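You operate a simulated robot arm through the tools that you are given. There is no shell and no other tool. Be economical: measure what you need, move in short steps, check, and stop when the job is done.

You are at the controls of a simulated two-armed robot. One attempt, no reset.

Task
Tighten both clamps, lift the hoop from the table top on to the swift and swing the guide out.
Fine: clamp nuts of swift and winder; lift the hoop with both hands.

The check looks at the end state, three seconds after you hand in, the way a careful person would. Anything else that was tipped, shoved, dropped, spilled or broken makes it a failure.

Robot
Two 7-joint arms with two-finger parallel grippers on one trunk, on a base that drives. Base frame: it is fixed to the floor where the robot stands at the start and does not move with it; the origin is under the middle of the robot, x ahead of it, y to its left, z up. Lengths are in mm, angles in rad, forces in N, time in s.
The left shoulder is at the start at [50, 168, 1032], the right one opposite. With the tool pointing down near the work surface each hand reaches from about 220 to 660 mm from the robot's upright axis, wherever it stands, measured 20 degrees to its own side. Places, roughly: orange yarn hoop [1250, 250, 750]; swift [700, -200, 800]; swift clamp nut [600, 0, 700]; winder clamp nut [900, 200, 700]; yarn guide [900, 100, 800]. Payload 1.57 kg a hand.
The tool frame of a hand sits at the grasp point between the pads (the TCP): z along the fingers, y along the line on which they close. The tips reach 30 mm beyond it. Largest opening 80 mm; finger width 17, thickness 12; the body of the gripper, 40 by 82 mm, starts 80 mm behind the TCP.
Orientation is that of the tool frame in the base frame, as a unit quaternion [w, x, y, z]. With the fingers straight down and closing along the base's y, the tool's x points along the base's -x, its y along +y and its z along -z.

Tools
- The arms move only by the tool play_rows. It takes "left_steps", "right_steps" or both (then of equal length, played together; a hand with none holds still); each is a list of rows, each an object (a shift or turn left out is 0, a gripper value left out holds the last) with "offset": the shift along the tool's x, y, z in units of 250 mm (1.0 is 250 mm), a list of three; "dr": the turn, a rotation vector about the tool's x, y, z in units of 45 degrees (1.0 is 45 degrees), a list of three; "hand": the finger opening in mm, from 0 to 80. In form: [{"offset": [tx, ty, tz], "dr": [wx, wy, wz], "hand": hand}, ...]. A call has 1 to 20 rows; each row is the pose to reach, as a shift and turn from the pose commanded when the call began, along the tool's axes at that moment. A call with a number of a shift or a turn outside -1 to 1 is refused whole. A row lasts 0.2 s, in which the tool goes at most 50 mm and 0.15 rad; a call with a longer step from one row to the next is refused whole, and so is a gripper value outside its range. A pose out of reach is approached as far as the arm can. The call stops where the force on the tool passes 50 N (or 10 N more than at its start, if that is more) or the arm is blocked; 0.2 s more then pass. Each finger travels about 45 mm/s and halts on what it meets, pressing with about 21 N; the grip force reading is that of the motor and also rises with nothing between the fingers. The clock runs only during rows and for 0.2 s after the last one: add rows that repeat a pose to give the fingers time. The reply holds the time, the measured pose of the TCP, the force on the tool along the base axes, the opening and the grip force, in the units named above and with some noise, with the torque about the TCP (base axes, N m) and any sound that the robot's microphone picked up.
- Cameras (640 x 400 px; columns grow to the right, rows downward): "scene" is now at [124.4, 0.4, 1247.7]; the picture's right is [0.06, -1.00, 0.00], its down [-0.58, -0.04, -0.81] and it looks along [0.81, 0.05, -0.58] (base axes); focal length 256 px, centre (320, 200). "left" rides on the left gripper at [72, 7, -122] in its tool frame; the picture's right is [-0.09, 1.00, 0.00], its down [-0.84, -0.08, -0.54] and it looks along [-0.54, -0.05, 0.84] (tool axes); focal length 238 px, centre (320, 200). "right" rides on the right gripper at [72, -7, -122] in its tool frame; the picture's right is [0.09, 1.00, 0.00], its down [-0.84, 0.08, -0.54] and it looks along [-0.54, 0.05, 0.84] (tool axes); focal length 238 px, centre (320, 200). There is no depth. A picture from a camera that has moved, and an enlarged one, comes with that camera's place and axes in the base frame and with its lens. The place of the scene camera against the robot may be out by one fixed shift of up to 12 mm in any direction.
- get_image(camera): a new picture of that camera. No time passes.
- lift_body(by): slides the trunk up (or, below 0, down) by that many mm; the arms and the scene camera ride with it, the base frame stays. It gives what a move gives, with no picture.
- base_move(legs): drives the robot by 1 to 6 legs, each [ahead, left, turn to the left] in mm, mm and rad, along the robot's own axes; the way and the turn of a leg run together, so that a leg with both is an arc; at most 1500 mm and 3.142 rad a leg. The arms and the cameras ride along, it lands a little off, and it stops where it bumps. It gives what a move gives.
- aim_head(pan, tilt): turns the head with the scene camera to pan (to the left, within 1.396 rad either way) and tilt (down, from -0.506 to 1.204), counted from straight ahead of the robot. It gives what a move gives.
- zoom(camera, box): a new picture of the part [left, top, right, bottom] of that camera's present view, enlarged. No time passes.
- job_done(): hands the job in; it is judged then, once.

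Go step by step. Nothing tells you exact positions but the pictures and the camera data: compare them with the known pose of the tool, close in by small moves and look again before you grip or let go. The budget is 120 turns and 100 pictures, counting those below and the enlarged ones. Unless the task says otherwise, let go and move clear before handing in, and close with one line.

The tools are called after "Call:" as a command line: name --argument value ..., lists and objects as JSON in quotes. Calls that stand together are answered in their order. play_rows: Moves the arms, as the interface text tells. Its arguments: {"type":"object","properties":{"left_steps":{"type":"array","items":{"type":"object","properties":{"offset":{"type":"array","items":{"type":"number"}},"dr":{"type":"array","items":{"type":"number"}},"hand":{"type":"number"}}}},"right_steps":{"type":"array","items":{"type":"object","properties":{"offset":{"type":"array","items":{"type":"number"}},"dr":{"type":"array","items":{"type":"number"}},"hand":{"type":"number"}}}}},"required":[]} The other tools are called the same way: lift_body (by) slides the trunk up or down; base_move (legs) drives the base; aim_head (pan, tilt) turns the head that bears the scene camera; get_image (camera) takes a picture; zoom (camera, box) takes an enlarged picture of a part of a camera's view; job_done () hands the job in.

At the start:

```text
time_s: 0.0
left_eef_pos: [460.0, 233.9, 1076.8]
left_tcp_rot: [0.0, 0.0, 1.0, 0.0]
left_force: [0.2, 0.6, 0.0]
left_wrist_torque: [0.01, 0.02, 0.0]
left_gripper_width: 80.1
left_finger_force: 0.1
right_eef_pos: [446.7, -174.3, 1089.5]
right_tcp_rot: [0.0, 0.0, 1.0, 0.0]
right_force: [0.2, -0.7, -0.1]
right_wrist_torque: [-0.01, -0.02, 0.01]
right_gripper_width: 80.1
right_finger_force: 0.1
trunk travel left (down, up): [-200.0, 243.0]
robot x, y, heading: [-0.9, 5.9, -0.001]
head pan, tilt: [0.063, 0.623]
```

scene: 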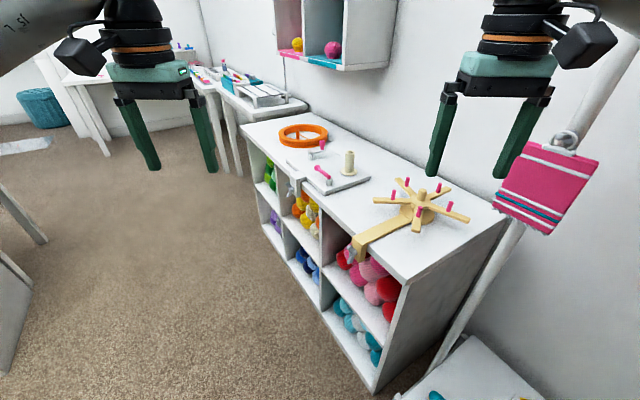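
right: 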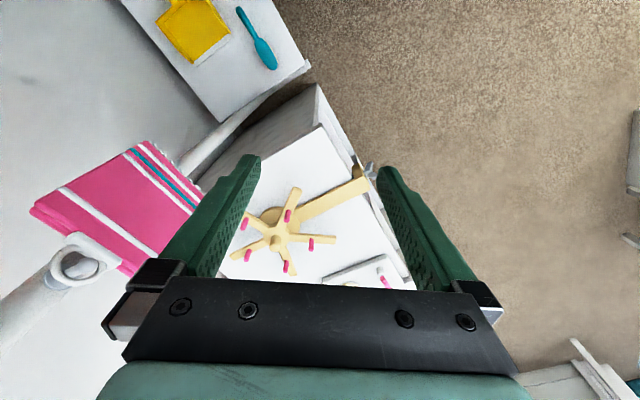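
left: 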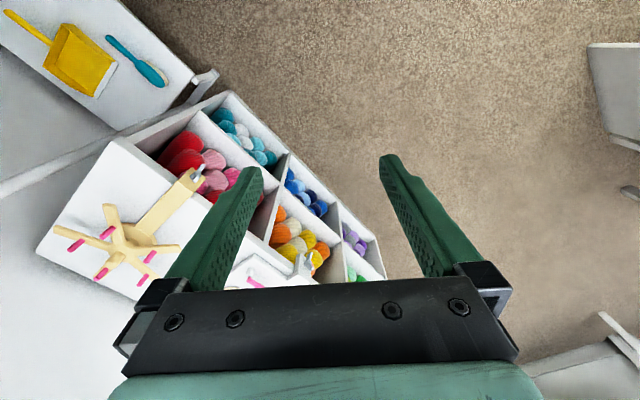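

I see a shelf running diagonally, with the swift (tan star), the winder on a grey plate with a pink handle, and the orange hoop at the far end. I'll zoom in on each part first.

Call:
zoom --camera "scene" --box '[320, 150, 520, 275]'

Call:
zoom --camera "scene" --box '[240, 110, 400, 210]'

```text
3.20 times, centred on (420, 212) of scene
camera zoom: at [124.4, 0.4, 1247.7], right [0.06, -1.0, 0.0], down [-0.58, -0.04, -0.81], along [0.81, 0.05, -0.58], focal length 819 px, centre (0, 160)
```

zoom: 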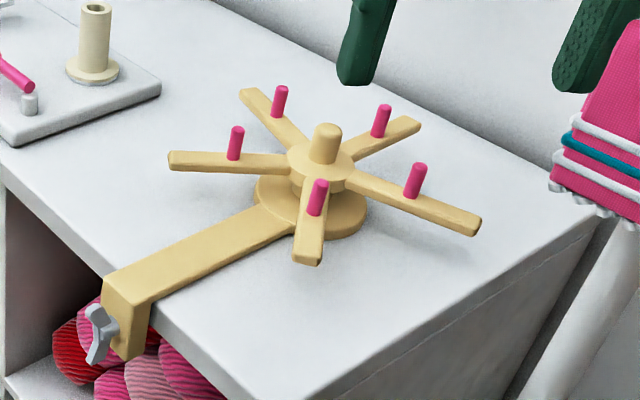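

```text
4.00 times, centred on (320, 160) of scene
camera zoom: at [124.4, 0.4, 1247.7], right [0.06, -1.0, 0.0], down [-0.58, -0.04, -0.81], along [0.81, 0.05, -0.58], focal length 1024 px, centre (320, 360)
```

zoom: 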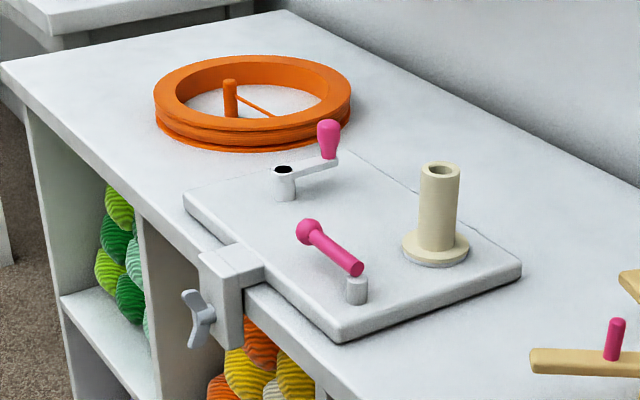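

I'll turn to face the shelf's front squarely and slide along it, so that both clamp nuts are in front of me.

Call:
base_move --legs '[[0, 0, -0.949], [0, 640, 0]]'

Call:
aim_head --pan 0 --tilt 0.9

Call:
get_image --camera "scene"

```text
time_s: 8.5
left_eef_pos: [975.2, 140.0, 1076.8]
left_tcp_rot: [-0.001, 0.453, 0.891, -0.001]
left_force: [-0.2, -0.1, -0.2]
left_wrist_torque: [0.02, 0.02, 0.01]
left_gripper_width: 80.4
left_finger_force: 0.0
right_eef_pos: [636.3, -92.0, 1089.2]
right_tcp_rot: [0.0, 0.454, 0.891, 0.0]
right_force: [-0.4, 0.1, 0.3]
right_wrist_torque: [-0.02, 0.01, 0.02]
right_gripper_width: 79.9
right_finger_force: 0.0
trunk travel left (down, up): [-200.0, 243.0]
robot x, y, heading: [514.2, 370.1, -0.939]
head pan, tilt: [0.063, 0.623]
```

```text
time_s: 9.2
left_eef_pos: [974.8, 138.0, 1076.8]
left_tcp_rot: [0.0, 0.454, 0.891, 0.0]
left_force: [0.4, 0.0, -0.3]
left_wrist_torque: [0.0, -0.03, 0.0]
left_gripper_width: 80.0
left_finger_force: 0.2
right_eef_pos: [636.1, -90.8, 1089.5]
right_tcp_rot: [0.0, 0.455, 0.891, 0.0]
right_force: [0.3, -0.2, 0.7]
right_wrist_torque: [0.0, 0.01, 0.01]
right_gripper_width: 80.1
right_finger_force: 0.1
trunk travel left (down, up): [-200.0, 243.0]
robot x, y, heading: [512.2, 374.5, -0.942]
head pan, tilt: [0.0, 0.901]
```

```text
94 pictures are left
camera scene: at [579.2, 274.2, 1225.0], right [-0.81, -0.59, 0.0], down [-0.46, 0.63, -0.62], along [0.37, -0.5, -0.78], focal length 256 px, centre (320, 200)
```

scene: 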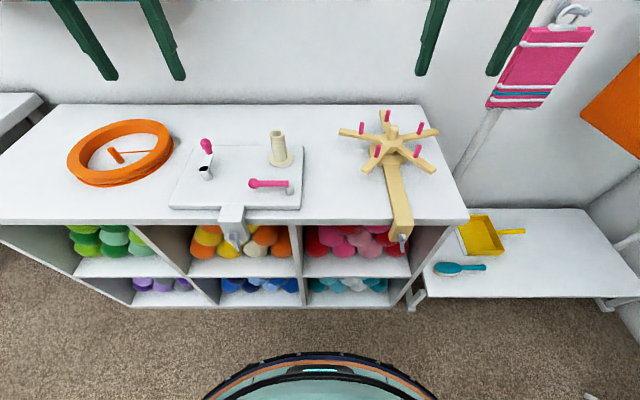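

Call:
get_image --camera "left"

Call:
get_image --camera "right"

Call:
zoom --camera "scene" --box '[340, 100, 500, 260]'

Call:
zoom --camera "scene" --box '[160, 110, 320, 260]'

```text
93 pictures are left
camera left: at [938.9, 200.0, 1199.9], right [0.86, 0.51, 0.0], down [0.43, -0.72, 0.54], along [0.28, -0.47, -0.84], focal length 238 px, centre (320, 200)
```

left: 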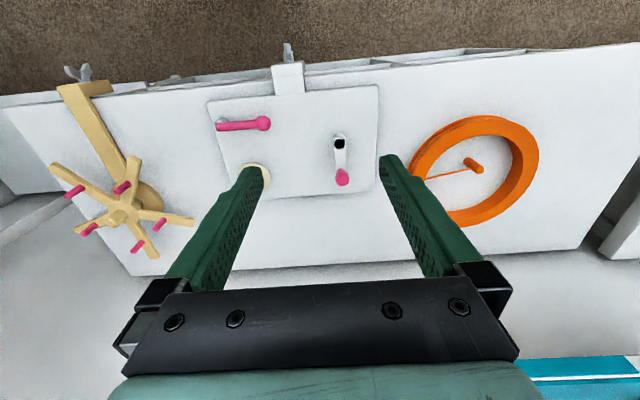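

```text
92 pictures are left
camera right: at [588.3, -37.4, 1212.2], right [0.75, 0.66, 0.0], down [0.55, -0.63, 0.54], along [0.36, -0.41, -0.84], focal length 238 px, centre (320, 200)
```

right: 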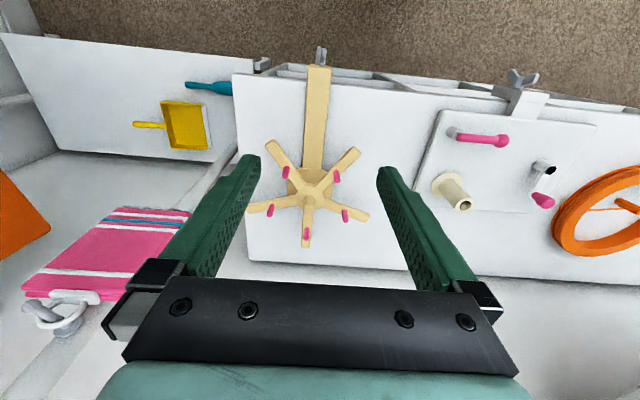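

```text
2.50 times, centred on (420, 180) of scene
camera zoom: at [579.2, 274.2, 1225.0], right [-0.81, -0.59, 0.0], down [-0.46, 0.63, -0.62], along [0.37, -0.5, -0.78], focal length 640 px, centre (70, 250)
```

zoom: 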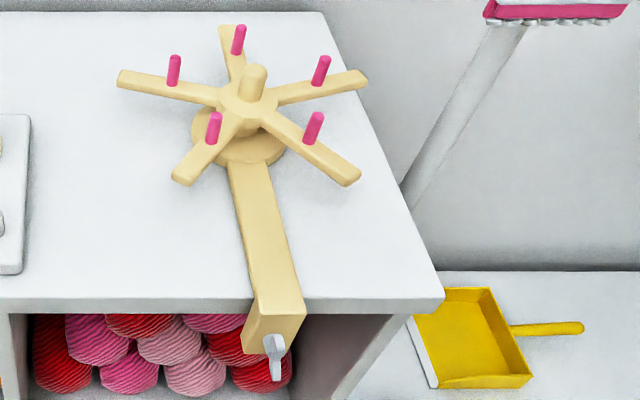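

```text
2.67 times, centred on (240, 185) of scene
camera zoom: at [579.2, 274.2, 1225.0], right [-0.81, -0.59, 0.0], down [-0.46, 0.63, -0.62], along [0.37, -0.5, -0.78], focal length 683 px, centre (533, 240)
```

zoom: 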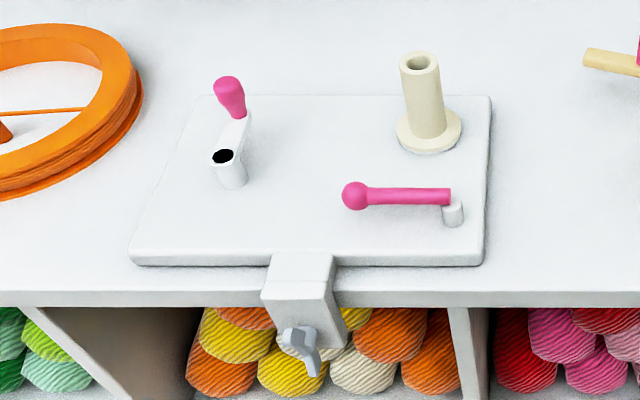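

The nuts sit about 390 mm ahead of the robot at ±180 mm to the side, z about 735. I'll back off for room, then pitch both hands to point forward.

Call:
base_move --legs '[[-160, 0, 0]]'

Call:
play_rows --left_steps '[{"offset": [0, -0.03, 0.085], "dr": [0, -0.125, 0]}, {"offset": [0, -0.05, 0.17], "dr": [0, -0.25, 0]}, {"offset": [0, -0.075, 0.255], "dr": [0, -0.375, 0]}, {"offset": [0, -0.1, 0.34], "dr": [0, -0.5, 0]}, {"offset": [0, -0.125, 0.425], "dr": [0, -0.625, 0]}, {"offset": [0, -0.15, 0.51], "dr": [0, -0.75, 0]}, {"offset": [0, -0.175, 0.595], "dr": [0, -0.875, 0]}, {"offset": [0, -0.2, 0.68], "dr": [0, -1, 0]}]' --right_steps '[{"offset": [0, 0, 0.09], "dr": [0, -0.125, 0]}, {"offset": [0, 0, 0.18], "dr": [0, -0.25, 0]}, {"offset": [0, 0, 0.27], "dr": [0, -0.375, 0]}, {"offset": [0, 0, 0.36], "dr": [0, -0.5, 0]}, {"offset": [0, 0, 0.45], "dr": [0, -0.625, 0]}, {"offset": [0, 0, 0.54], "dr": [0, -0.75, 0]}, {"offset": [0, -0.01, 0.63], "dr": [0, -0.875, 0]}, {"offset": [0, -0.02, 0.73], "dr": [0, -1, 0]}]'

Call:
get_image --camera "scene"

```text
time_s: 10.7
left_eef_pos: [878.6, 271.9, 1077.5]
left_tcp_rot: [0.0, 0.453, 0.891, 0.0]
left_force: [0.4, 0.2, 1.0]
left_wrist_torque: [-0.02, -0.03, -0.02]
left_gripper_width: 80.2
left_finger_force: 0.0
right_eef_pos: [541.2, 40.6, 1089.5]
right_tcp_rot: [0.0, 0.454, 0.891, 0.0]
right_force: [-0.8, 0.1, -0.1]
right_wrist_torque: [-0.01, -0.03, 0.0]
right_gripper_width: 80.1
right_finger_force: 0.1
trunk travel left (down, up): [-200.0, 243.0]
robot x, y, heading: [417.7, 505.3, -0.948]
head pan, tilt: [0.0, 0.901]
```

```text
time_s: 12.5
left_eef_pos: [837.8, 243.0, 906.6]
left_tcp_rot: [0.341, 0.418, 0.824, -0.174]
left_force: [0.6, 0.2, -0.2]
left_wrist_torque: [0.0, 0.01, 0.0]
left_gripper_width: 79.9
left_finger_force: 0.0
right_eef_pos: [537.1, 37.2, 907.2]
right_tcp_rot: [0.342, 0.419, 0.823, -0.174]
right_force: [-0.7, 0.7, 0.4]
right_wrist_torque: [0.03, 0.01, -0.01]
right_gripper_width: 80.2
right_finger_force: 0.1
trunk travel left (down, up): [-200.0, 243.0]
robot x, y, heading: [417.2, 504.5, -0.95]
head pan, tilt: [0.0, 0.901]
```

```text
89 pictures are left
camera scene: at [483.1, 406.5, 1225.0], right [-0.81, -0.59, 0.0], down [-0.46, 0.63, -0.62], along [0.37, -0.5, -0.78], focal length 256 px, centre (320, 200)
```

scene: 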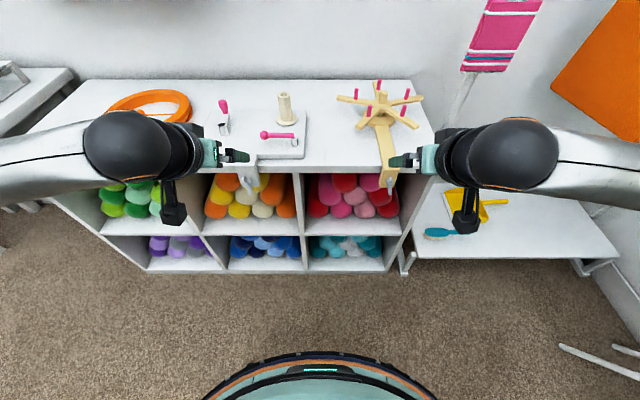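

Call:
play_rows --left_steps '[{"offset": [0.07, 0, 0.055], "dr": [0, -0.125, 0]}, {"offset": [0.14, 0, 0.11], "dr": [0, -0.25, 0]}, {"offset": [0.21, 0, 0.165], "dr": [0, -0.375, 0]}, {"offset": [0.28, 0, 0.22], "dr": [0, -0.5, 0]}, {"offset": [0.34, 0, 0.28], "dr": [0, -0.625, 0]}, {"offset": [0.4, 0, 0.33], "dr": [0, -0.75, 0]}, {"offset": [0.46, 0, 0.39], "dr": [0, -0.875, 0]}, {"offset": [0.51, 0, 0.45], "dr": [0, -1, 0], "hand": 50}]' --right_steps '[{"offset": [0.07, 0, 0.055], "dr": [0, -0.125, 0]}, {"offset": [0.14, 0, 0.11], "dr": [0, -0.25, 0]}, {"offset": [0.21, 0, 0.165], "dr": [0, -0.375, 0]}, {"offset": [0.28, 0, 0.22], "dr": [0, -0.5, 0]}, {"offset": [0.34, 0, 0.28], "dr": [0, -0.625, 0]}, {"offset": [0.4, 0, 0.33], "dr": [0, -0.75, 0]}, {"offset": [0.45, 0, 0.4], "dr": [0, -0.875, 0]}, {"offset": [0.49, 0, 0.47], "dr": [0, -1, 0], "hand": 50}]'

Call:
get_image --camera "left"

Call:
get_image --camera "right"

Call:
zoom --camera "scene" --box '[160, 120, 480, 320]'

```text
time_s: 14.5
left_eef_pos: [823.4, 212.3, 827.1]
left_tcp_rot: [0.656, 0.217, 0.682, -0.239]
left_force: [0.1, 1.2, 0.2]
left_wrist_torque: [0.0, 0.01, 0.01]
left_gripper_width: 49.7
left_finger_force: 0.1
left hand out of reach, approached as far as the arm can: row 3, 4, 5, 6, 7, 8
right_eef_pos: [630.5, 113.3, 821.9]
right_tcp_rot: [0.62, 0.334, 0.631, -0.326]
right_force: [-0.4, 0.5, -0.2]
right_wrist_torque: [0.01, 0.02, 0.03]
right_gripper_width: 49.8
right_finger_force: 0.1
right hand out of reach, approached as far as the arm can: row 3, 4, 5, 6, 7, 8
trunk travel left (down, up): [-200.0, 243.0]
robot x, y, heading: [417.2, 504.6, -0.941]
head pan, tilt: [0.0, 0.901]
stopped in row 8 (left hand): the arm was blocked; the commanded pose is now the measured one
```

```text
88 pictures are left
camera left: at [728.6, 290.7, 759.0], right [0.61, 0.79, 0.05], down [-0.44, 0.29, 0.85], along [0.66, -0.54, 0.52], focal length 238 px, centre (320, 200)
```

left: 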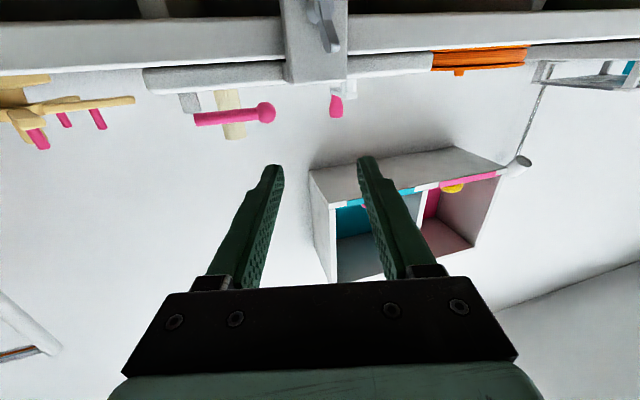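

```text
87 pictures are left
camera right: at [554.3, 209.9, 753.0], right [0.82, 0.57, -0.09], down [-0.24, 0.48, 0.85], along [0.52, -0.67, 0.52], focal length 238 px, centre (320, 200)
```

right: 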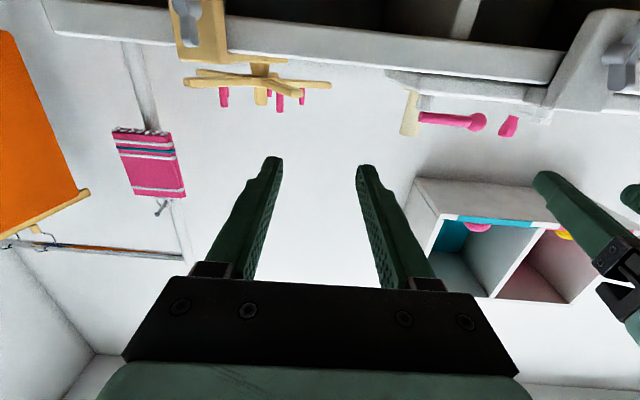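

```text
2.00 times, centred on (320, 220) of scene
camera zoom: at [483.3, 406.4, 1225.0], right [-0.81, -0.59, 0.0], down [-0.46, 0.63, -0.62], along [0.37, -0.5, -0.78], focal length 512 px, centre (320, 160)
```

zoom: 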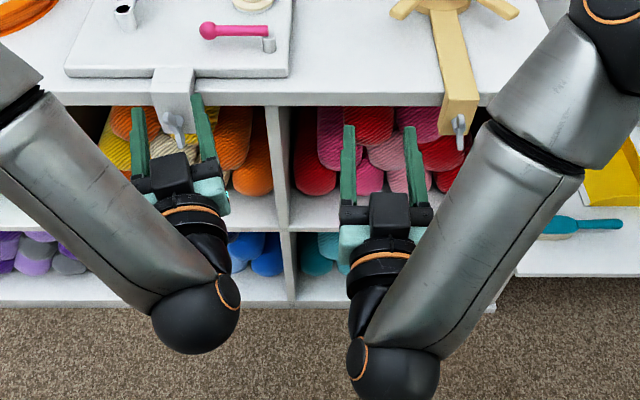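

The arms are too folded here. I'll back off another 150 mm so they reach out more.

Call:
base_move --legs '[[-150, 0, 0]]'

Call:
play_rows --left_steps '[{"offset": [0.06, 0, 0.08], "dr": [0.06, 0, 0.01]}, {"offset": [0.12, 0, 0.16], "dr": [0.12, -0.005, 0.02]}, {"offset": [0.18, 0, 0.24], "dr": [0.18, -0.01, 0.03]}, {"offset": [0.24, 0, 0.32], "dr": [0.24, -0.015, 0.04]}, {"offset": [0.3, 0, 0.4], "dr": [0.3, -0.02, 0.05]}, {"offset": [0.37, 0, 0.46], "dr": [0.361, -0.024, 0.057]}]' --right_steps '[{"offset": [0.06, -0.08, 0.1]}, {"offset": [0.12, -0.16, 0.2]}, {"offset": [0.18, -0.24, 0.3]}, {"offset": [0.24, -0.32, 0.4]}, {"offset": [0.3, -0.4, 0.5]}, {"offset": [0.35, -0.46, 0.59]}]'

Call:
get_image --camera "scene"

```text
time_s: 15.9
left_eef_pos: [733.0, 335.9, 828.3]
left_tcp_rot: [0.655, 0.217, 0.683, -0.241]
left_force: [0.9, -0.2, 0.0]
left_wrist_torque: [0.01, 0.0, 0.01]
left_gripper_width: 50.2
left_finger_force: 0.1
right_eef_pos: [540.0, 235.4, 821.5]
right_tcp_rot: [0.62, 0.334, 0.631, -0.326]
right_force: [0.1, 0.2, -0.8]
right_wrist_torque: [-0.01, 0.03, 0.01]
right_gripper_width: 50.0
right_finger_force: 0.2
trunk travel left (down, up): [-200.0, 243.0]
robot x, y, heading: [331.2, 630.0, -0.94]
head pan, tilt: [0.0, 0.901]
```

```text
time_s: 17.3
left_eef_pos: [699.4, 221.1, 829.4]
left_tcp_rot: [0.632, 0.298, 0.653, -0.293]
left_force: [0.6, 0.0, -0.7]
left_wrist_torque: [-0.04, -0.02, 0.02]
left_gripper_width: 50.0
left_finger_force: 0.0
left hand out of reach, approached as far as the arm can: row 1, 2, 3, 4, 5, 6
right_eef_pos: [619.9, 140.3, 809.7]
right_tcp_rot: [0.597, 0.358, 0.635, -0.335]
right_force: [0.6, -0.2, -0.3]
right_wrist_torque: [-0.04, -0.03, 0.03]
right_gripper_width: 50.0
right_finger_force: 0.0
right hand out of reach, approached as far as the arm can: row 1, 2, 3, 4, 5, 6
trunk travel left (down, up): [-200.0, 243.0]
robot x, y, heading: [327.0, 630.3, -0.936]
head pan, tilt: [0.0, 0.901]
```

```text
85 pictures are left
camera scene: at [394.5, 528.1, 1224.6], right [-0.81, -0.59, 0.0], down [-0.46, 0.64, -0.62], along [0.36, -0.5, -0.79], focal length 256 px, centre (320, 200)
```

scene: 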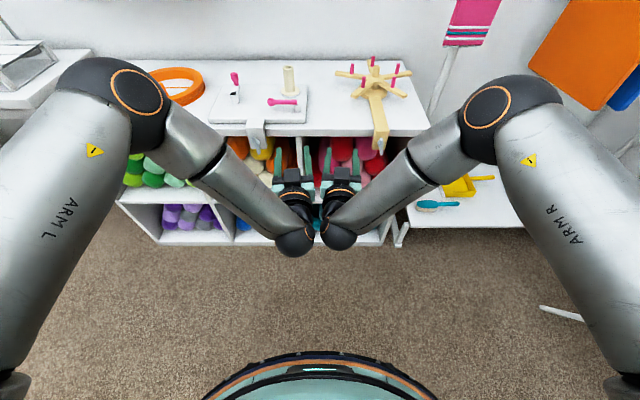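

Call:
lift_body --by -150

Call:
play_rows --left_steps '[{}]' --right_steps '[{}]'

```text
time_s: 19.0
left_eef_pos: [698.5, 222.9, 679.5]
left_tcp_rot: [0.632, 0.297, 0.652, -0.293]
left_force: [-0.6, -0.7, -0.4]
left_wrist_torque: [-0.05, -0.04, 0.0]
left_gripper_width: 49.9
left_finger_force: 0.1
right_eef_pos: [619.8, 141.9, 661.1]
right_tcp_rot: [0.599, 0.356, 0.634, -0.336]
right_force: [0.0, 0.4, 0.4]
right_wrist_torque: [0.02, -0.01, -0.01]
right_gripper_width: 49.9
right_finger_force: 0.0
trunk travel left (down, up): [-50.0, 393.0]
robot x, y, heading: [327.6, 626.6, -0.939]
head pan, tilt: [0.0, 0.901]
```

```text
time_s: 19.4
left_eef_pos: [698.9, 223.0, 679.3]
left_tcp_rot: [0.632, 0.297, 0.653, -0.293]
left_force: [-0.8, -0.3, 0.4]
left_wrist_torque: [0.0, -0.01, -0.05]
left_gripper_width: 50.1
left_finger_force: 0.1
right_eef_pos: [620.3, 140.3, 660.4]
right_tcp_rot: [0.598, 0.357, 0.633, -0.337]
right_force: [-0.3, -0.5, 0.0]
right_wrist_torque: [0.0, -0.01, -0.02]
right_gripper_width: 50.1
right_finger_force: 0.1
trunk travel left (down, up): [-50.0, 393.0]
robot x, y, heading: [330.2, 628.4, -0.946]
head pan, tilt: [0.0, 0.901]
```

Call:
play_rows --left_steps '[{"offset": [-0.058, 0.117, 0.053], "dr": [0.026, -0.009, 0]}, {"offset": [-0.116, 0.234, 0.106], "dr": [0.052, -0.018, 0]}, {"offset": [-0.174, 0.351, 0.159], "dr": [0.078, -0.027, 0]}, {"offset": [-0.232, 0.468, 0.212], "dr": [0.103, -0.037, 0.01]}]' --right_steps '[{"offset": [-0.076, -0.126, 0.032], "dr": [-0.027, -0.018, 0]}, {"offset": [-0.152, -0.252, 0.064], "dr": [-0.054, -0.036, 0]}, {"offset": [-0.228, -0.378, 0.096], "dr": [-0.081, -0.055, 0]}, {"offset": [-0.304, -0.504, 0.128], "dr": [-0.108, -0.073, 0]}]'

Call:
get_image --camera "left"

Call:
get_image --camera "right"

Call:
get_image --camera "scene"

```text
time_s: 20.4
left_eef_pos: [733.0, 218.6, 771.4]
left_tcp_rot: [0.629, 0.313, 0.641, -0.309]
left_force: [-0.4, -0.2, -0.9]
left_wrist_torque: [0.02, 0.02, -0.01]
left_gripper_width: 50.1
left_finger_force: 0.1
left hand out of reach, approached as far as the arm can: row 1, 2, 3, 4
right_eef_pos: [597.8, 111.6, 774.1]
right_tcp_rot: [0.618, 0.335, 0.632, -0.326]
right_force: [0.2, -0.1, -0.1]
right_wrist_torque: [-0.01, 0.01, 0.0]
right_gripper_width: 49.9
right_finger_force: 0.1
right hand out of reach, approached as far as the arm can: row 1, 2, 3, 4
trunk travel left (down, up): [-50.0, 393.0]
robot x, y, heading: [327.8, 629.4, -0.943]
head pan, tilt: [0.0, 0.901]
```

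```text
84 pictures are left
camera left: at [662.9, 320.2, 701.9], right [0.79, 0.61, 0.09], down [-0.38, 0.37, 0.85], along [0.48, -0.7, 0.53], focal length 238 px, centre (320, 200)
```

left: 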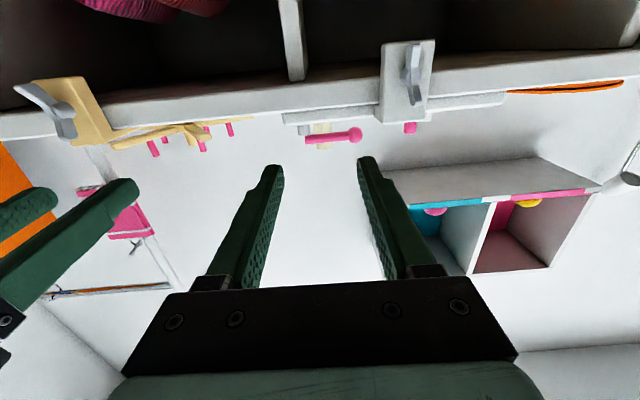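

```text
83 pictures are left
camera right: at [522.5, 209.3, 705.8], right [0.82, 0.56, -0.09], down [-0.23, 0.47, 0.85], along [0.52, -0.68, 0.52], focal length 238 px, centre (320, 200)
```

right: 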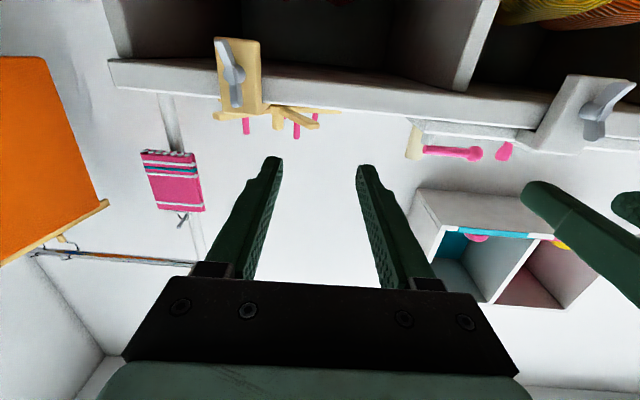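

```text
82 pictures are left
camera scene: at [393.9, 529.5, 1074.8], right [-0.81, -0.59, 0.0], down [-0.46, 0.63, -0.62], along [0.37, -0.5, -0.78], focal length 256 px, centre (320, 200)
```

scene: 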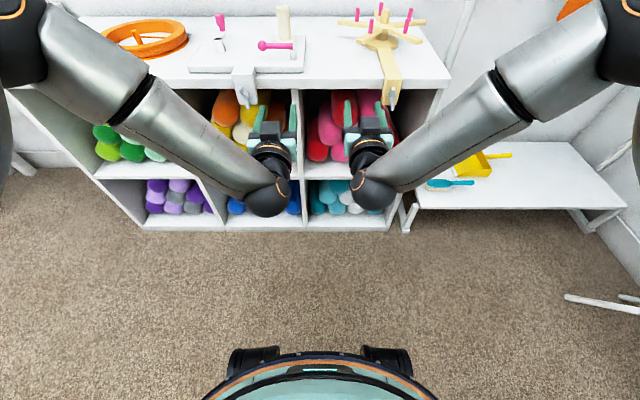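

The arms prefer hands nearer the midline, so I'll treat the nuts one at a time. First I lower the trunk 40 mm and test the wrist roll range.

Call:
lift_body --by -38

Call:
play_rows --left_steps '[{"dr": [0, 0, 0.17]}, {"dr": [0, 0, 0.34]}, {"dr": [0, 0, 0.51]}, {"dr": [0, 0, 0.68]}, {"dr": [0, 0, 0.85]}, {"dr": [0, 0, 1]}]' --right_steps '[{"dr": [0, 0, 0.17]}, {"dr": [0, 0, 0.34]}, {"dr": [0, 0, 0.51]}, {"dr": [0, 0, 0.68]}, {"dr": [0, 0, 0.85]}, {"dr": [0, 0, 1]}]'

Call:
play_rows --left_steps '[{"dr": [0, 0, 0.17]}, {"dr": [0, 0, 0.34]}, {"dr": [0, 0, 0.51]}, {"dr": [0, 0, 0.68]}, {"dr": [0, 0, 0.85]}, {"dr": [0, 0, 1]}]' --right_steps '[{"dr": [0, 0, 0.17]}, {"dr": [0, 0, 0.34]}, {"dr": [0, 0, 0.51]}, {"dr": [0, 0, 0.68]}, {"dr": [0, 0, 0.85]}, {"dr": [0, 0, 1]}]'

```text
time_s: 21.2
left_eef_pos: [733.3, 219.1, 733.3]
left_tcp_rot: [0.63, 0.312, 0.641, -0.309]
left_force: [-0.4, -0.7, 0.5]
left_wrist_torque: [-0.01, -0.04, -0.01]
left_gripper_width: 49.9
left_finger_force: 0.1
right_eef_pos: [597.2, 110.9, 737.1]
right_tcp_rot: [0.62, 0.334, 0.631, -0.326]
right_force: [-0.8, -0.6, -0.8]
right_wrist_torque: [-0.01, -0.02, -0.01]
right_gripper_width: 50.1
right_finger_force: 0.0
trunk travel left (down, up): [-12.0, 431.0]
robot x, y, heading: [324.7, 626.6, -0.936]
head pan, tilt: [0.0, 0.901]
```

```text
time_s: 22.6
left_eef_pos: [732.6, 219.6, 733.5]
left_tcp_rot: [0.7, 0.534, 0.472, -0.045]
left_force: [-0.2, 0.5, -0.7]
left_wrist_torque: [-0.01, 0.0, 0.01]
left_gripper_width: 50.1
left_finger_force: 0.0
right_eef_pos: [596.6, 111.1, 736.3]
right_tcp_rot: [0.697, 0.552, 0.453, -0.063]
right_force: [-1.0, 0.1, -0.3]
right_wrist_torque: [0.01, 0.0, -0.02]
right_gripper_width: 50.0
right_finger_force: 0.1
trunk travel left (down, up): [-12.0, 431.0]
robot x, y, heading: [331.5, 628.1, -0.942]
head pan, tilt: [0.0, 0.901]
```

```text
time_s: 24.0
left_eef_pos: [731.7, 217.7, 732.9]
left_tcp_rot: [0.664, 0.674, 0.232, 0.227]
left_force: [1.2, 0.1, 0.1]
left_wrist_torque: [0.0, 0.0, -0.02]
left_gripper_width: 50.0
left_finger_force: 0.2
right_eef_pos: [597.7, 111.1, 736.3]
right_tcp_rot: [0.668, 0.684, 0.209, 0.208]
right_force: [0.1, -0.2, -0.4]
right_wrist_torque: [0.0, -0.01, 0.03]
right_gripper_width: 50.0
right_finger_force: 0.0
trunk travel left (down, up): [-12.0, 431.0]
robot x, y, heading: [328.0, 625.9, -0.939]
head pan, tilt: [0.0, 0.901]
```

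Call:
play_rows --left_steps '[{"dr": [0, 0, 0.17]}, {"dr": [0, 0, 0.34]}, {"dr": [0, 0, 0.51]}, {"dr": [0, 0, 0.68]}, {"dr": [0, 0, 0.85]}, {"dr": [0, 0, 1]}]' --right_steps '[{"dr": [0, 0, 0.17]}, {"dr": [0, 0, 0.34]}, {"dr": [0, 0, 0.51]}, {"dr": [0, 0, 0.68]}, {"dr": [0, 0, 0.85]}, {"dr": [0, 0, 1]}]'

Call:
play_rows --left_steps '[{"dr": [0, 0, 0.17]}, {"dr": [0, 0, 0.34]}, {"dr": [0, 0, 0.51]}, {"dr": [0, 0, 0.68]}, {"dr": [0, 0, 0.85]}, {"dr": [0, 0, 1]}]' --right_steps '[{"dr": [0, 0, 0.17]}, {"dr": [0, 0, 0.34]}, {"dr": [0, 0, 0.51]}, {"dr": [0, 0, 0.68]}, {"dr": [0, 0, 0.85]}, {"dr": [0, 0, 1]}]'

Call:
get_image --camera "right"

Call:
get_image --camera "left"

```text
time_s: 25.4
left_eef_pos: [731.3, 219.3, 733.4]
left_tcp_rot: [0.526, 0.712, -0.044, 0.463]
left_force: [-0.3, 0.4, 0.4]
left_wrist_torque: [0.04, -0.01, -0.03]
left_gripper_width: 50.1
left_finger_force: 0.1
right_eef_pos: [598.6, 112.0, 737.1]
right_tcp_rot: [0.537, 0.711, -0.069, 0.448]
right_force: [0.1, 0.9, 0.7]
right_wrist_torque: [0.0, 0.02, 0.02]
right_gripper_width: 49.9
right_finger_force: 0.0
trunk travel left (down, up): [-12.0, 431.0]
robot x, y, heading: [330.5, 628.1, -0.949]
head pan, tilt: [0.0, 0.901]
```

```text
time_s: 26.8
left_eef_pos: [649.2, 332.7, 763.6]
left_tcp_rot: [0.363, 0.657, -0.285, 0.595]
left_force: [1.0, -0.2, -0.1]
left_wrist_torque: [0.0, -0.01, 0.02]
left_gripper_width: 50.1
left_finger_force: 0.1
left hand out of reach, approached as far as the arm can: row 1, 2, 3, 4, 5, 6
right_eef_pos: [597.5, 111.7, 736.8]
right_tcp_rot: [0.326, 0.63, -0.337, 0.619]
right_force: [-0.7, 0.0, -0.1]
right_wrist_torque: [0.01, -0.02, 0.0]
right_gripper_width: 50.1
right_finger_force: 0.1
trunk travel left (down, up): [-12.0, 431.0]
robot x, y, heading: [330.2, 628.2, -0.942]
head pan, tilt: [0.0, 0.901]
```

```text
81 pictures are left
camera right: at [534.6, 214.3, 811.8], right [-0.82, -0.56, 0.09], down [-0.37, 0.42, -0.83], along [0.43, -0.71, -0.56], focal length 238 px, centre (320, 200)
```

right: 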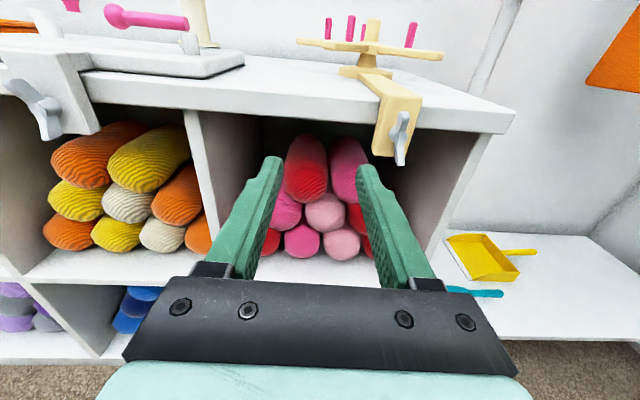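

```text
80 pictures are left
camera left: at [584.1, 432.9, 839.8], right [-0.82, -0.58, 0.05], down [-0.36, 0.44, -0.82], along [0.45, -0.69, -0.56], focal length 238 px, centre (320, 200)
```

left: 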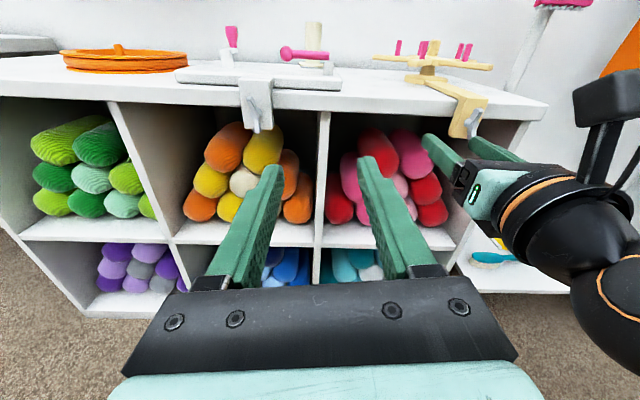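

Call:
zoom --camera "right" --box '[360, 90, 440, 180]'

Call:
zoom --camera "left" --box '[220, 70, 300, 150]'

```text
4.44 times, centred on (400, 135) of right
camera zoom: at [534.6, 214.3, 811.8], right [-0.82, -0.56, 0.09], down [-0.37, 0.42, -0.83], along [0.43, -0.71, -0.56], focal length 1059 px, centre (-36, 489)
```

zoom: 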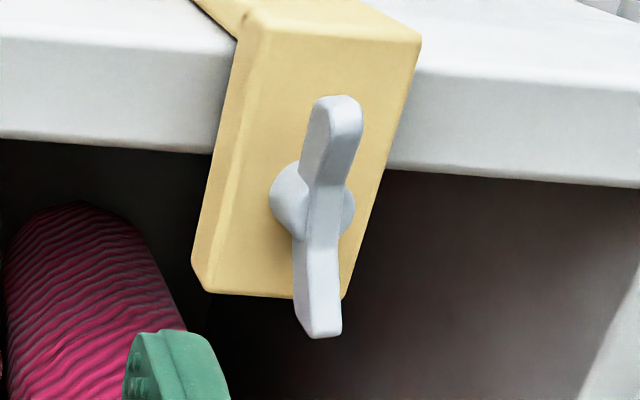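

```text
5.00 times, centred on (260, 110) of left
camera zoom: at [584.1, 432.9, 839.8], right [-0.82, -0.58, 0.05], down [-0.36, 0.44, -0.82], along [0.45, -0.69, -0.56], focal length 1192 px, centre (620, 650)
```

zoom: 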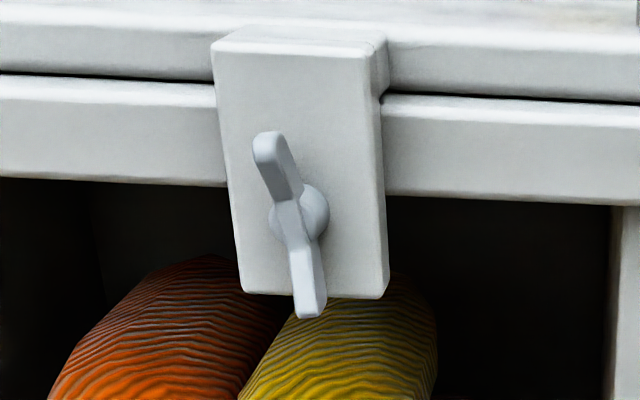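

Nuts located at about [599,-46,730] and [892,168,732], with wings near vertical. I'll shift the base so the right hand lines up with the swift nut.

Call:
base_move --legs '[[0, -94, 0], [55, 0, 0]]'

Call:
get_image --camera "right"

```text
time_s: 28.9
left_eef_pos: [607.7, 232.2, 763.2]
left_tcp_rot: [0.364, 0.658, -0.283, 0.595]
left_force: [0.5, -0.1, -0.5]
left_wrist_torque: [0.01, -0.02, -0.01]
left_gripper_width: 50.1
left_finger_force: 0.0
right_eef_pos: [554.3, 10.4, 735.8]
right_tcp_rot: [0.327, 0.63, -0.335, 0.619]
right_force: [0.1, 0.8, 0.0]
right_wrist_torque: [0.0, -0.05, -0.03]
right_gripper_width: 50.1
right_finger_force: 0.0
trunk travel left (down, up): [-12.0, 431.0]
robot x, y, heading: [289.2, 527.2, -0.937]
head pan, tilt: [0.0, 0.901]
```

```text
77 pictures are left
camera right: at [492.0, 113.3, 811.8], right [-0.82, -0.56, 0.09], down [-0.38, 0.42, -0.83], along [0.43, -0.71, -0.56], focal length 238 px, centre (320, 200)
```

right: 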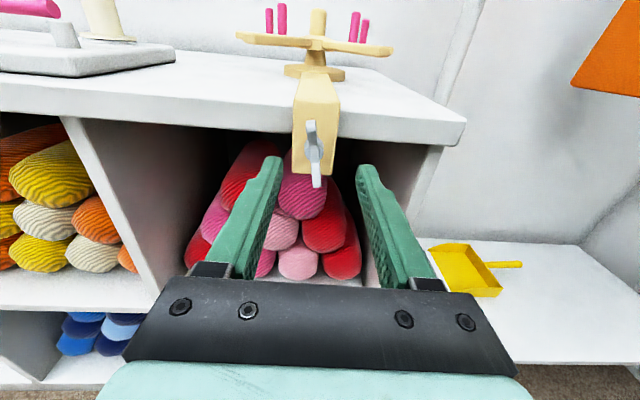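

Call:
play_rows --right_steps '[{"dr": [0, 0, -0.17]}, {"dr": [0, 0, -0.34]}, {"dr": [0, 0, -0.51]}, {"dr": [0, 0, -0.68]}, {"dr": [0, 0, -0.85]}, {"dr": [0, 0, -1]}]'

Call:
play_rows --right_steps '[{"dr": [0, 0, -0.17]}, {"dr": [0, 0, -0.34]}, {"dr": [0, 0, -0.51]}, {"dr": [0, 0, -0.68]}, {"dr": [0, 0, -0.85]}, {"dr": [0, 0, -1]}]'

Call:
play_rows --right_steps '[{"dr": [0, 0, -0.17]}, {"dr": [0, 0, -0.34]}, {"dr": [0, 0, -0.51]}, {"dr": [0, 0, -0.68]}, {"dr": [0, 0, -0.85]}, {"dr": [0, 0, -1]}]'

Call:
play_rows --right_steps '[{"dr": [0, 0, -0.17]}, {"dr": [0, 0, -0.34]}, {"dr": [0, 0, -0.51]}, {"dr": [0, 0, -0.68]}, {"dr": [0, 0, -0.85]}, {"dr": [0, 0, -1]}]'

Call:
get_image --camera "right"

```text
time_s: 30.3
left_eef_pos: [606.5, 231.4, 763.6]
left_tcp_rot: [0.364, 0.658, -0.284, 0.595]
left_force: [-1.1, -0.4, 0.4]
left_wrist_torque: [-0.02, -0.02, 0.0]
left_gripper_width: 50.2
left_finger_force: 0.1
right_eef_pos: [555.1, 9.1, 737.6]
right_tcp_rot: [0.539, 0.711, -0.068, 0.446]
right_force: [0.7, 0.6, -0.1]
right_wrist_torque: [0.01, -0.02, -0.01]
right_gripper_width: 49.8
right_finger_force: 0.0
trunk travel left (down, up): [-12.0, 431.0]
robot x, y, heading: [285.7, 524.8, -0.939]
head pan, tilt: [0.0, 0.901]
```

```text
time_s: 31.7
left_eef_pos: [606.8, 231.6, 764.8]
left_tcp_rot: [0.365, 0.658, -0.284, 0.594]
left_force: [-0.4, 0.3, -0.5]
left_wrist_torque: [-0.01, -0.01, 0.02]
left_gripper_width: 50.1
left_finger_force: 0.1
right_eef_pos: [556.2, 9.7, 735.6]
right_tcp_rot: [0.669, 0.683, 0.21, 0.205]
right_force: [0.1, 0.1, -0.7]
right_wrist_torque: [0.01, 0.0, -0.02]
right_gripper_width: 50.1
right_finger_force: 0.0
trunk travel left (down, up): [-12.0, 431.0]
robot x, y, heading: [285.6, 530.8, -0.94]
head pan, tilt: [0.0, 0.901]
```

```text
time_s: 33.1
left_eef_pos: [607.2, 231.5, 764.2]
left_tcp_rot: [0.365, 0.658, -0.284, 0.594]
left_force: [0.2, -0.4, 0.8]
left_wrist_torque: [0.01, 0.03, 0.0]
left_gripper_width: 50.0
left_finger_force: 0.1
right_eef_pos: [554.4, 10.1, 736.5]
right_tcp_rot: [0.697, 0.55, 0.456, -0.066]
right_force: [0.8, -0.3, 0.2]
right_wrist_torque: [-0.04, 0.02, 0.02]
right_gripper_width: 49.8
right_finger_force: 0.1
trunk travel left (down, up): [-12.0, 431.0]
robot x, y, heading: [288.0, 530.8, -0.949]
head pan, tilt: [0.0, 0.901]
```

```text
time_s: 34.5
left_eef_pos: [606.2, 232.3, 764.0]
left_tcp_rot: [0.363, 0.658, -0.283, 0.595]
left_force: [-0.2, -1.4, 0.5]
left_wrist_torque: [-0.03, -0.02, -0.02]
left_gripper_width: 49.9
left_finger_force: 0.1
right_eef_pos: [554.1, 10.5, 736.2]
right_tcp_rot: [0.619, 0.334, 0.631, -0.328]
right_force: [0.5, 0.1, 0.1]
right_wrist_torque: [-0.01, 0.0, -0.01]
right_gripper_width: 50.1
right_finger_force: 0.2
trunk travel left (down, up): [-12.0, 431.0]
robot x, y, heading: [285.8, 526.4, -0.941]
head pan, tilt: [0.0, 0.901]
```

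```text
76 pictures are left
camera right: at [479.7, 108.5, 668.2], right [0.82, 0.56, -0.09], down [-0.23, 0.48, 0.85], along [0.52, -0.68, 0.52], focal length 238 px, centre (320, 200)
```

right: 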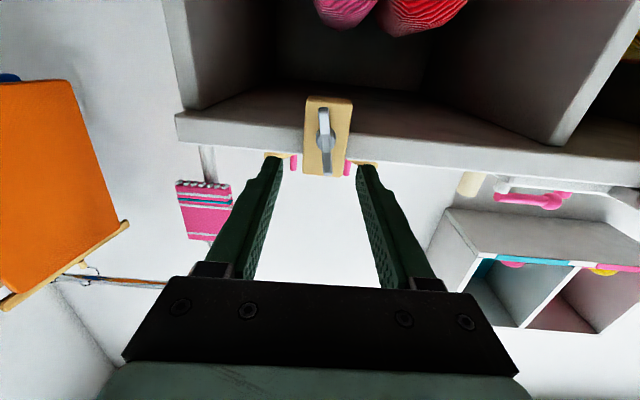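

Call:
play_rows --right_steps '[{"offset": [0.014, 0.008, 0.05], "dr": [-0.02, -0.012, 0]}, {"offset": [0.028, 0.016, 0.1], "dr": [-0.041, -0.024, 0]}, {"offset": [0.028, 0.016, 0.15], "dr": [-0.041, -0.024, 0]}]'

Call:
get_image --camera "right"

```text
time_s: 35.3
left_eef_pos: [607.2, 231.2, 763.1]
left_tcp_rot: [0.364, 0.658, -0.284, 0.595]
left_force: [0.0, -0.1, 0.5]
left_wrist_torque: [0.04, 0.0, -0.01]
left_gripper_width: 50.2
left_finger_force: 0.1
right_eef_pos: [590.9, -5.7, 741.8]
right_tcp_rot: [0.626, 0.327, 0.63, -0.323]
right_force: [0.0, -0.4, -0.2]
right_wrist_torque: [0.02, 0.0, 0.03]
right_gripper_width: 49.9
right_finger_force: 0.1
right hand out of reach, approached as far as the arm can: row 1, 2, 3
trunk travel left (down, up): [-12.0, 431.0]
robot x, y, heading: [290.7, 524.8, -0.942]
head pan, tilt: [0.0, 0.901]
```

```text
75 pictures are left
camera right: at [513.6, 91.4, 670.0], right [0.81, 0.58, -0.09], down [-0.25, 0.48, 0.84], along [0.53, -0.66, 0.53], focal length 238 px, centre (320, 200)
```

right: 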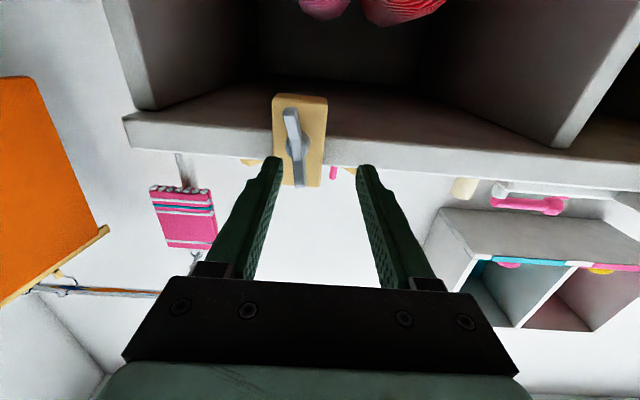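

Call:
lift_body --by -12

Call:
base_move --legs '[[0, -18, 0]]'

Call:
get_image --camera "right"

```text
time_s: 35.9
left_eef_pos: [606.3, 231.8, 751.9]
left_tcp_rot: [0.365, 0.657, -0.285, 0.595]
left_force: [0.5, 0.4, 0.8]
left_wrist_torque: [0.0, 0.01, 0.0]
left_gripper_width: 49.6
left_finger_force: 0.0
right_eef_pos: [591.1, -6.4, 728.0]
right_tcp_rot: [0.626, 0.326, 0.631, -0.32]
right_force: [-0.6, 0.2, 0.7]
right_wrist_torque: [0.03, 0.0, 0.02]
right_gripper_width: 50.3
right_finger_force: 0.0
trunk travel left (down, up): [0.0, 443.0]
robot x, y, heading: [285.0, 527.7, -0.945]
head pan, tilt: [0.0, 0.901]
```

```text
time_s: 36.7
left_eef_pos: [592.3, 221.5, 751.4]
left_tcp_rot: [0.364, 0.658, -0.284, 0.595]
left_force: [-0.3, 0.1, -0.6]
left_wrist_torque: [0.0, 0.0, -0.01]
left_gripper_width: 50.0
left_finger_force: 0.0
right_eef_pos: [576.0, -15.7, 727.7]
right_tcp_rot: [0.626, 0.327, 0.631, -0.321]
right_force: [-0.2, -0.7, -0.3]
right_wrist_torque: [-0.01, 0.0, 0.01]
right_gripper_width: 49.9
right_finger_force: 0.1
trunk travel left (down, up): [0.0, 443.0]
robot x, y, heading: [272.8, 517.7, -0.944]
head pan, tilt: [0.0, 0.901]
```

```text
74 pictures are left
camera right: at [499.0, 80.8, 658.2], right [0.81, 0.58, -0.09], down [-0.25, 0.48, 0.84], along [0.53, -0.66, 0.53], focal length 238 px, centre (320, 200)
```

right: 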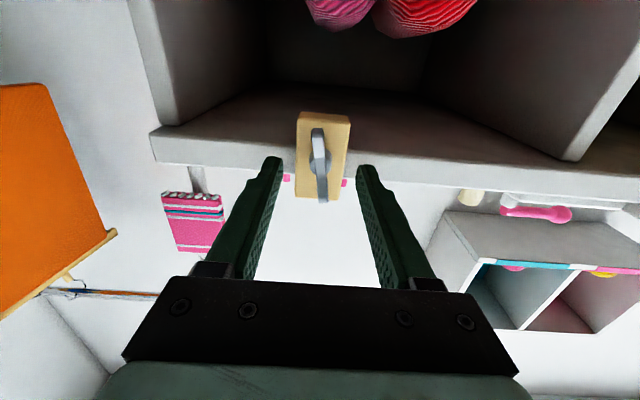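

Call:
base_move --legs '[[22, 0, 0]]'

Call:
get_image --camera "right"

Call:
get_image --camera "left"

```text
time_s: 37.5
left_eef_pos: [604.6, 204.1, 751.2]
left_tcp_rot: [0.365, 0.658, -0.284, 0.595]
left_force: [-0.2, 0.9, -0.4]
left_wrist_torque: [0.0, -0.02, 0.01]
left_gripper_width: 50.2
left_finger_force: 0.1
right_eef_pos: [588.5, -32.8, 727.8]
right_tcp_rot: [0.627, 0.326, 0.631, -0.321]
right_force: [0.0, 0.2, -0.5]
right_wrist_torque: [0.01, 0.02, -0.01]
right_gripper_width: 50.0
right_finger_force: 0.0
trunk travel left (down, up): [0.0, 443.0]
robot x, y, heading: [284.5, 501.0, -0.943]
head pan, tilt: [0.0, 0.901]
```

```text
73 pictures are left
camera right: at [511.8, 63.2, 658.2], right [0.81, 0.58, -0.09], down [-0.25, 0.48, 0.84], along [0.53, -0.66, 0.53], focal length 238 px, centre (320, 200)
```

right: 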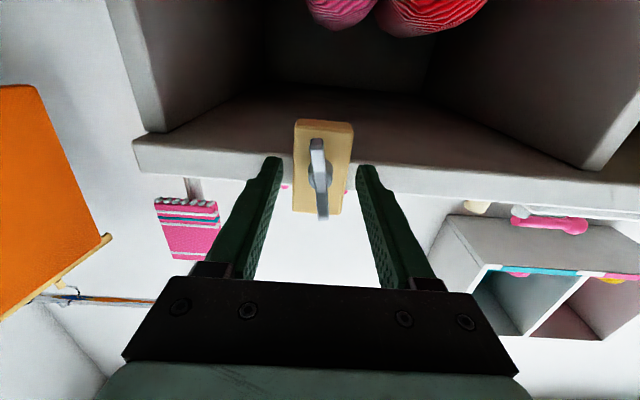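

```text
72 pictures are left
camera left: at [540.3, 303.3, 827.9], right [-0.82, -0.58, 0.05], down [-0.36, 0.44, -0.82], along [0.45, -0.69, -0.56], focal length 238 px, centre (320, 200)
```

left: 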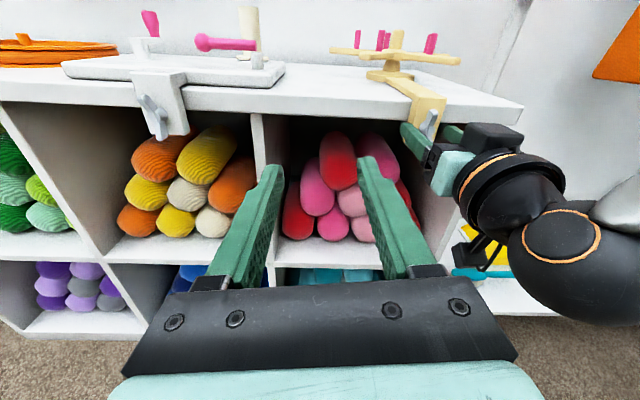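

Call:
play_rows --right_steps '[{"hand": 0}, {"hand": 0}, {"hand": 0}, {"hand": 0}, {"hand": 0}]'

Call:
get_image --camera "right"

```text
time_s: 38.7
left_eef_pos: [605.0, 203.5, 751.9]
left_tcp_rot: [0.366, 0.658, -0.284, 0.594]
left_force: [-0.4, 0.1, 0.3]
left_wrist_torque: [0.02, -0.02, 0.0]
left_gripper_width: 50.1
left_finger_force: 0.0
right_eef_pos: [588.9, -32.4, 728.3]
right_tcp_rot: [0.627, 0.326, 0.63, -0.322]
right_force: [2.4, 0.3, 0.2]
right_wrist_torque: [0.0, 0.04, 0.34]
right_gripper_width: 16.6
right_finger_force: 31.8
trunk travel left (down, up): [0.0, 443.0]
robot x, y, heading: [285.0, 499.3, -0.947]
head pan, tilt: [0.0, 0.901]
```

```text
71 pictures are left
camera right: at [512.0, 63.3, 658.2], right [0.81, 0.58, -0.09], down [-0.25, 0.48, 0.84], along [0.53, -0.66, 0.53], focal length 238 px, centre (320, 200)
```

right: 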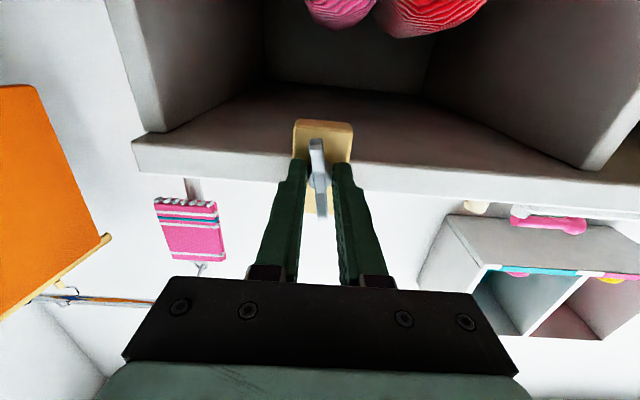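

Gripped at 16.6 mm. Now I turn clockwise and watch the torque.

Call:
play_rows --right_steps '[{"dr": [0, 0, 0.17]}, {"dr": [0, 0, 0.34]}, {"dr": [0, 0, 0.51]}, {"dr": [0, 0, 0.68]}, {"dr": [0, 0, 0.85]}, {"dr": [0, 0, 1]}]'

Call:
get_image --camera "right"

```text
time_s: 40.1
left_eef_pos: [606.1, 202.3, 751.7]
left_tcp_rot: [0.365, 0.659, -0.283, 0.594]
left_force: [-0.5, 0.4, 0.2]
left_wrist_torque: [-0.02, 0.01, -0.01]
left_gripper_width: 50.0
left_finger_force: 0.1
right_eef_pos: [588.4, -32.5, 728.8]
right_tcp_rot: [0.702, 0.543, 0.457, -0.056]
right_force: [12.7, -1.9, 2.3]
right_wrist_torque: [0.04, 0.05, 0.74]
right_gripper_width: 16.3
right_finger_force: 31.9
trunk travel left (down, up): [0.0, 443.0]
robot x, y, heading: [283.5, 498.6, -0.939]
head pan, tilt: [0.0, 0.901]
```

```text
70 pictures are left
camera right: at [556.0, 94.6, 675.2], right [0.62, 0.44, 0.64], down [-0.75, 0.12, 0.65], along [0.21, -0.89, 0.41], focal length 238 px, centre (320, 200)
```

right: 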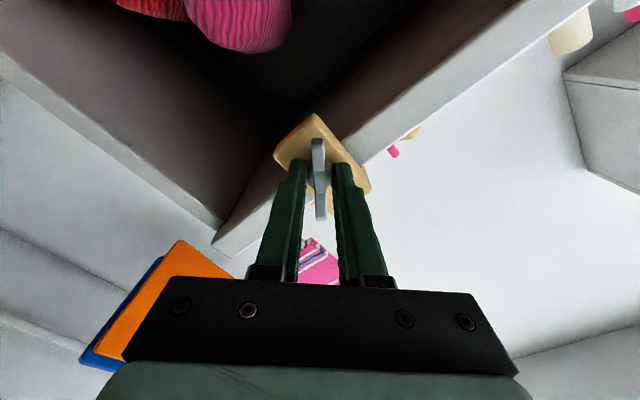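

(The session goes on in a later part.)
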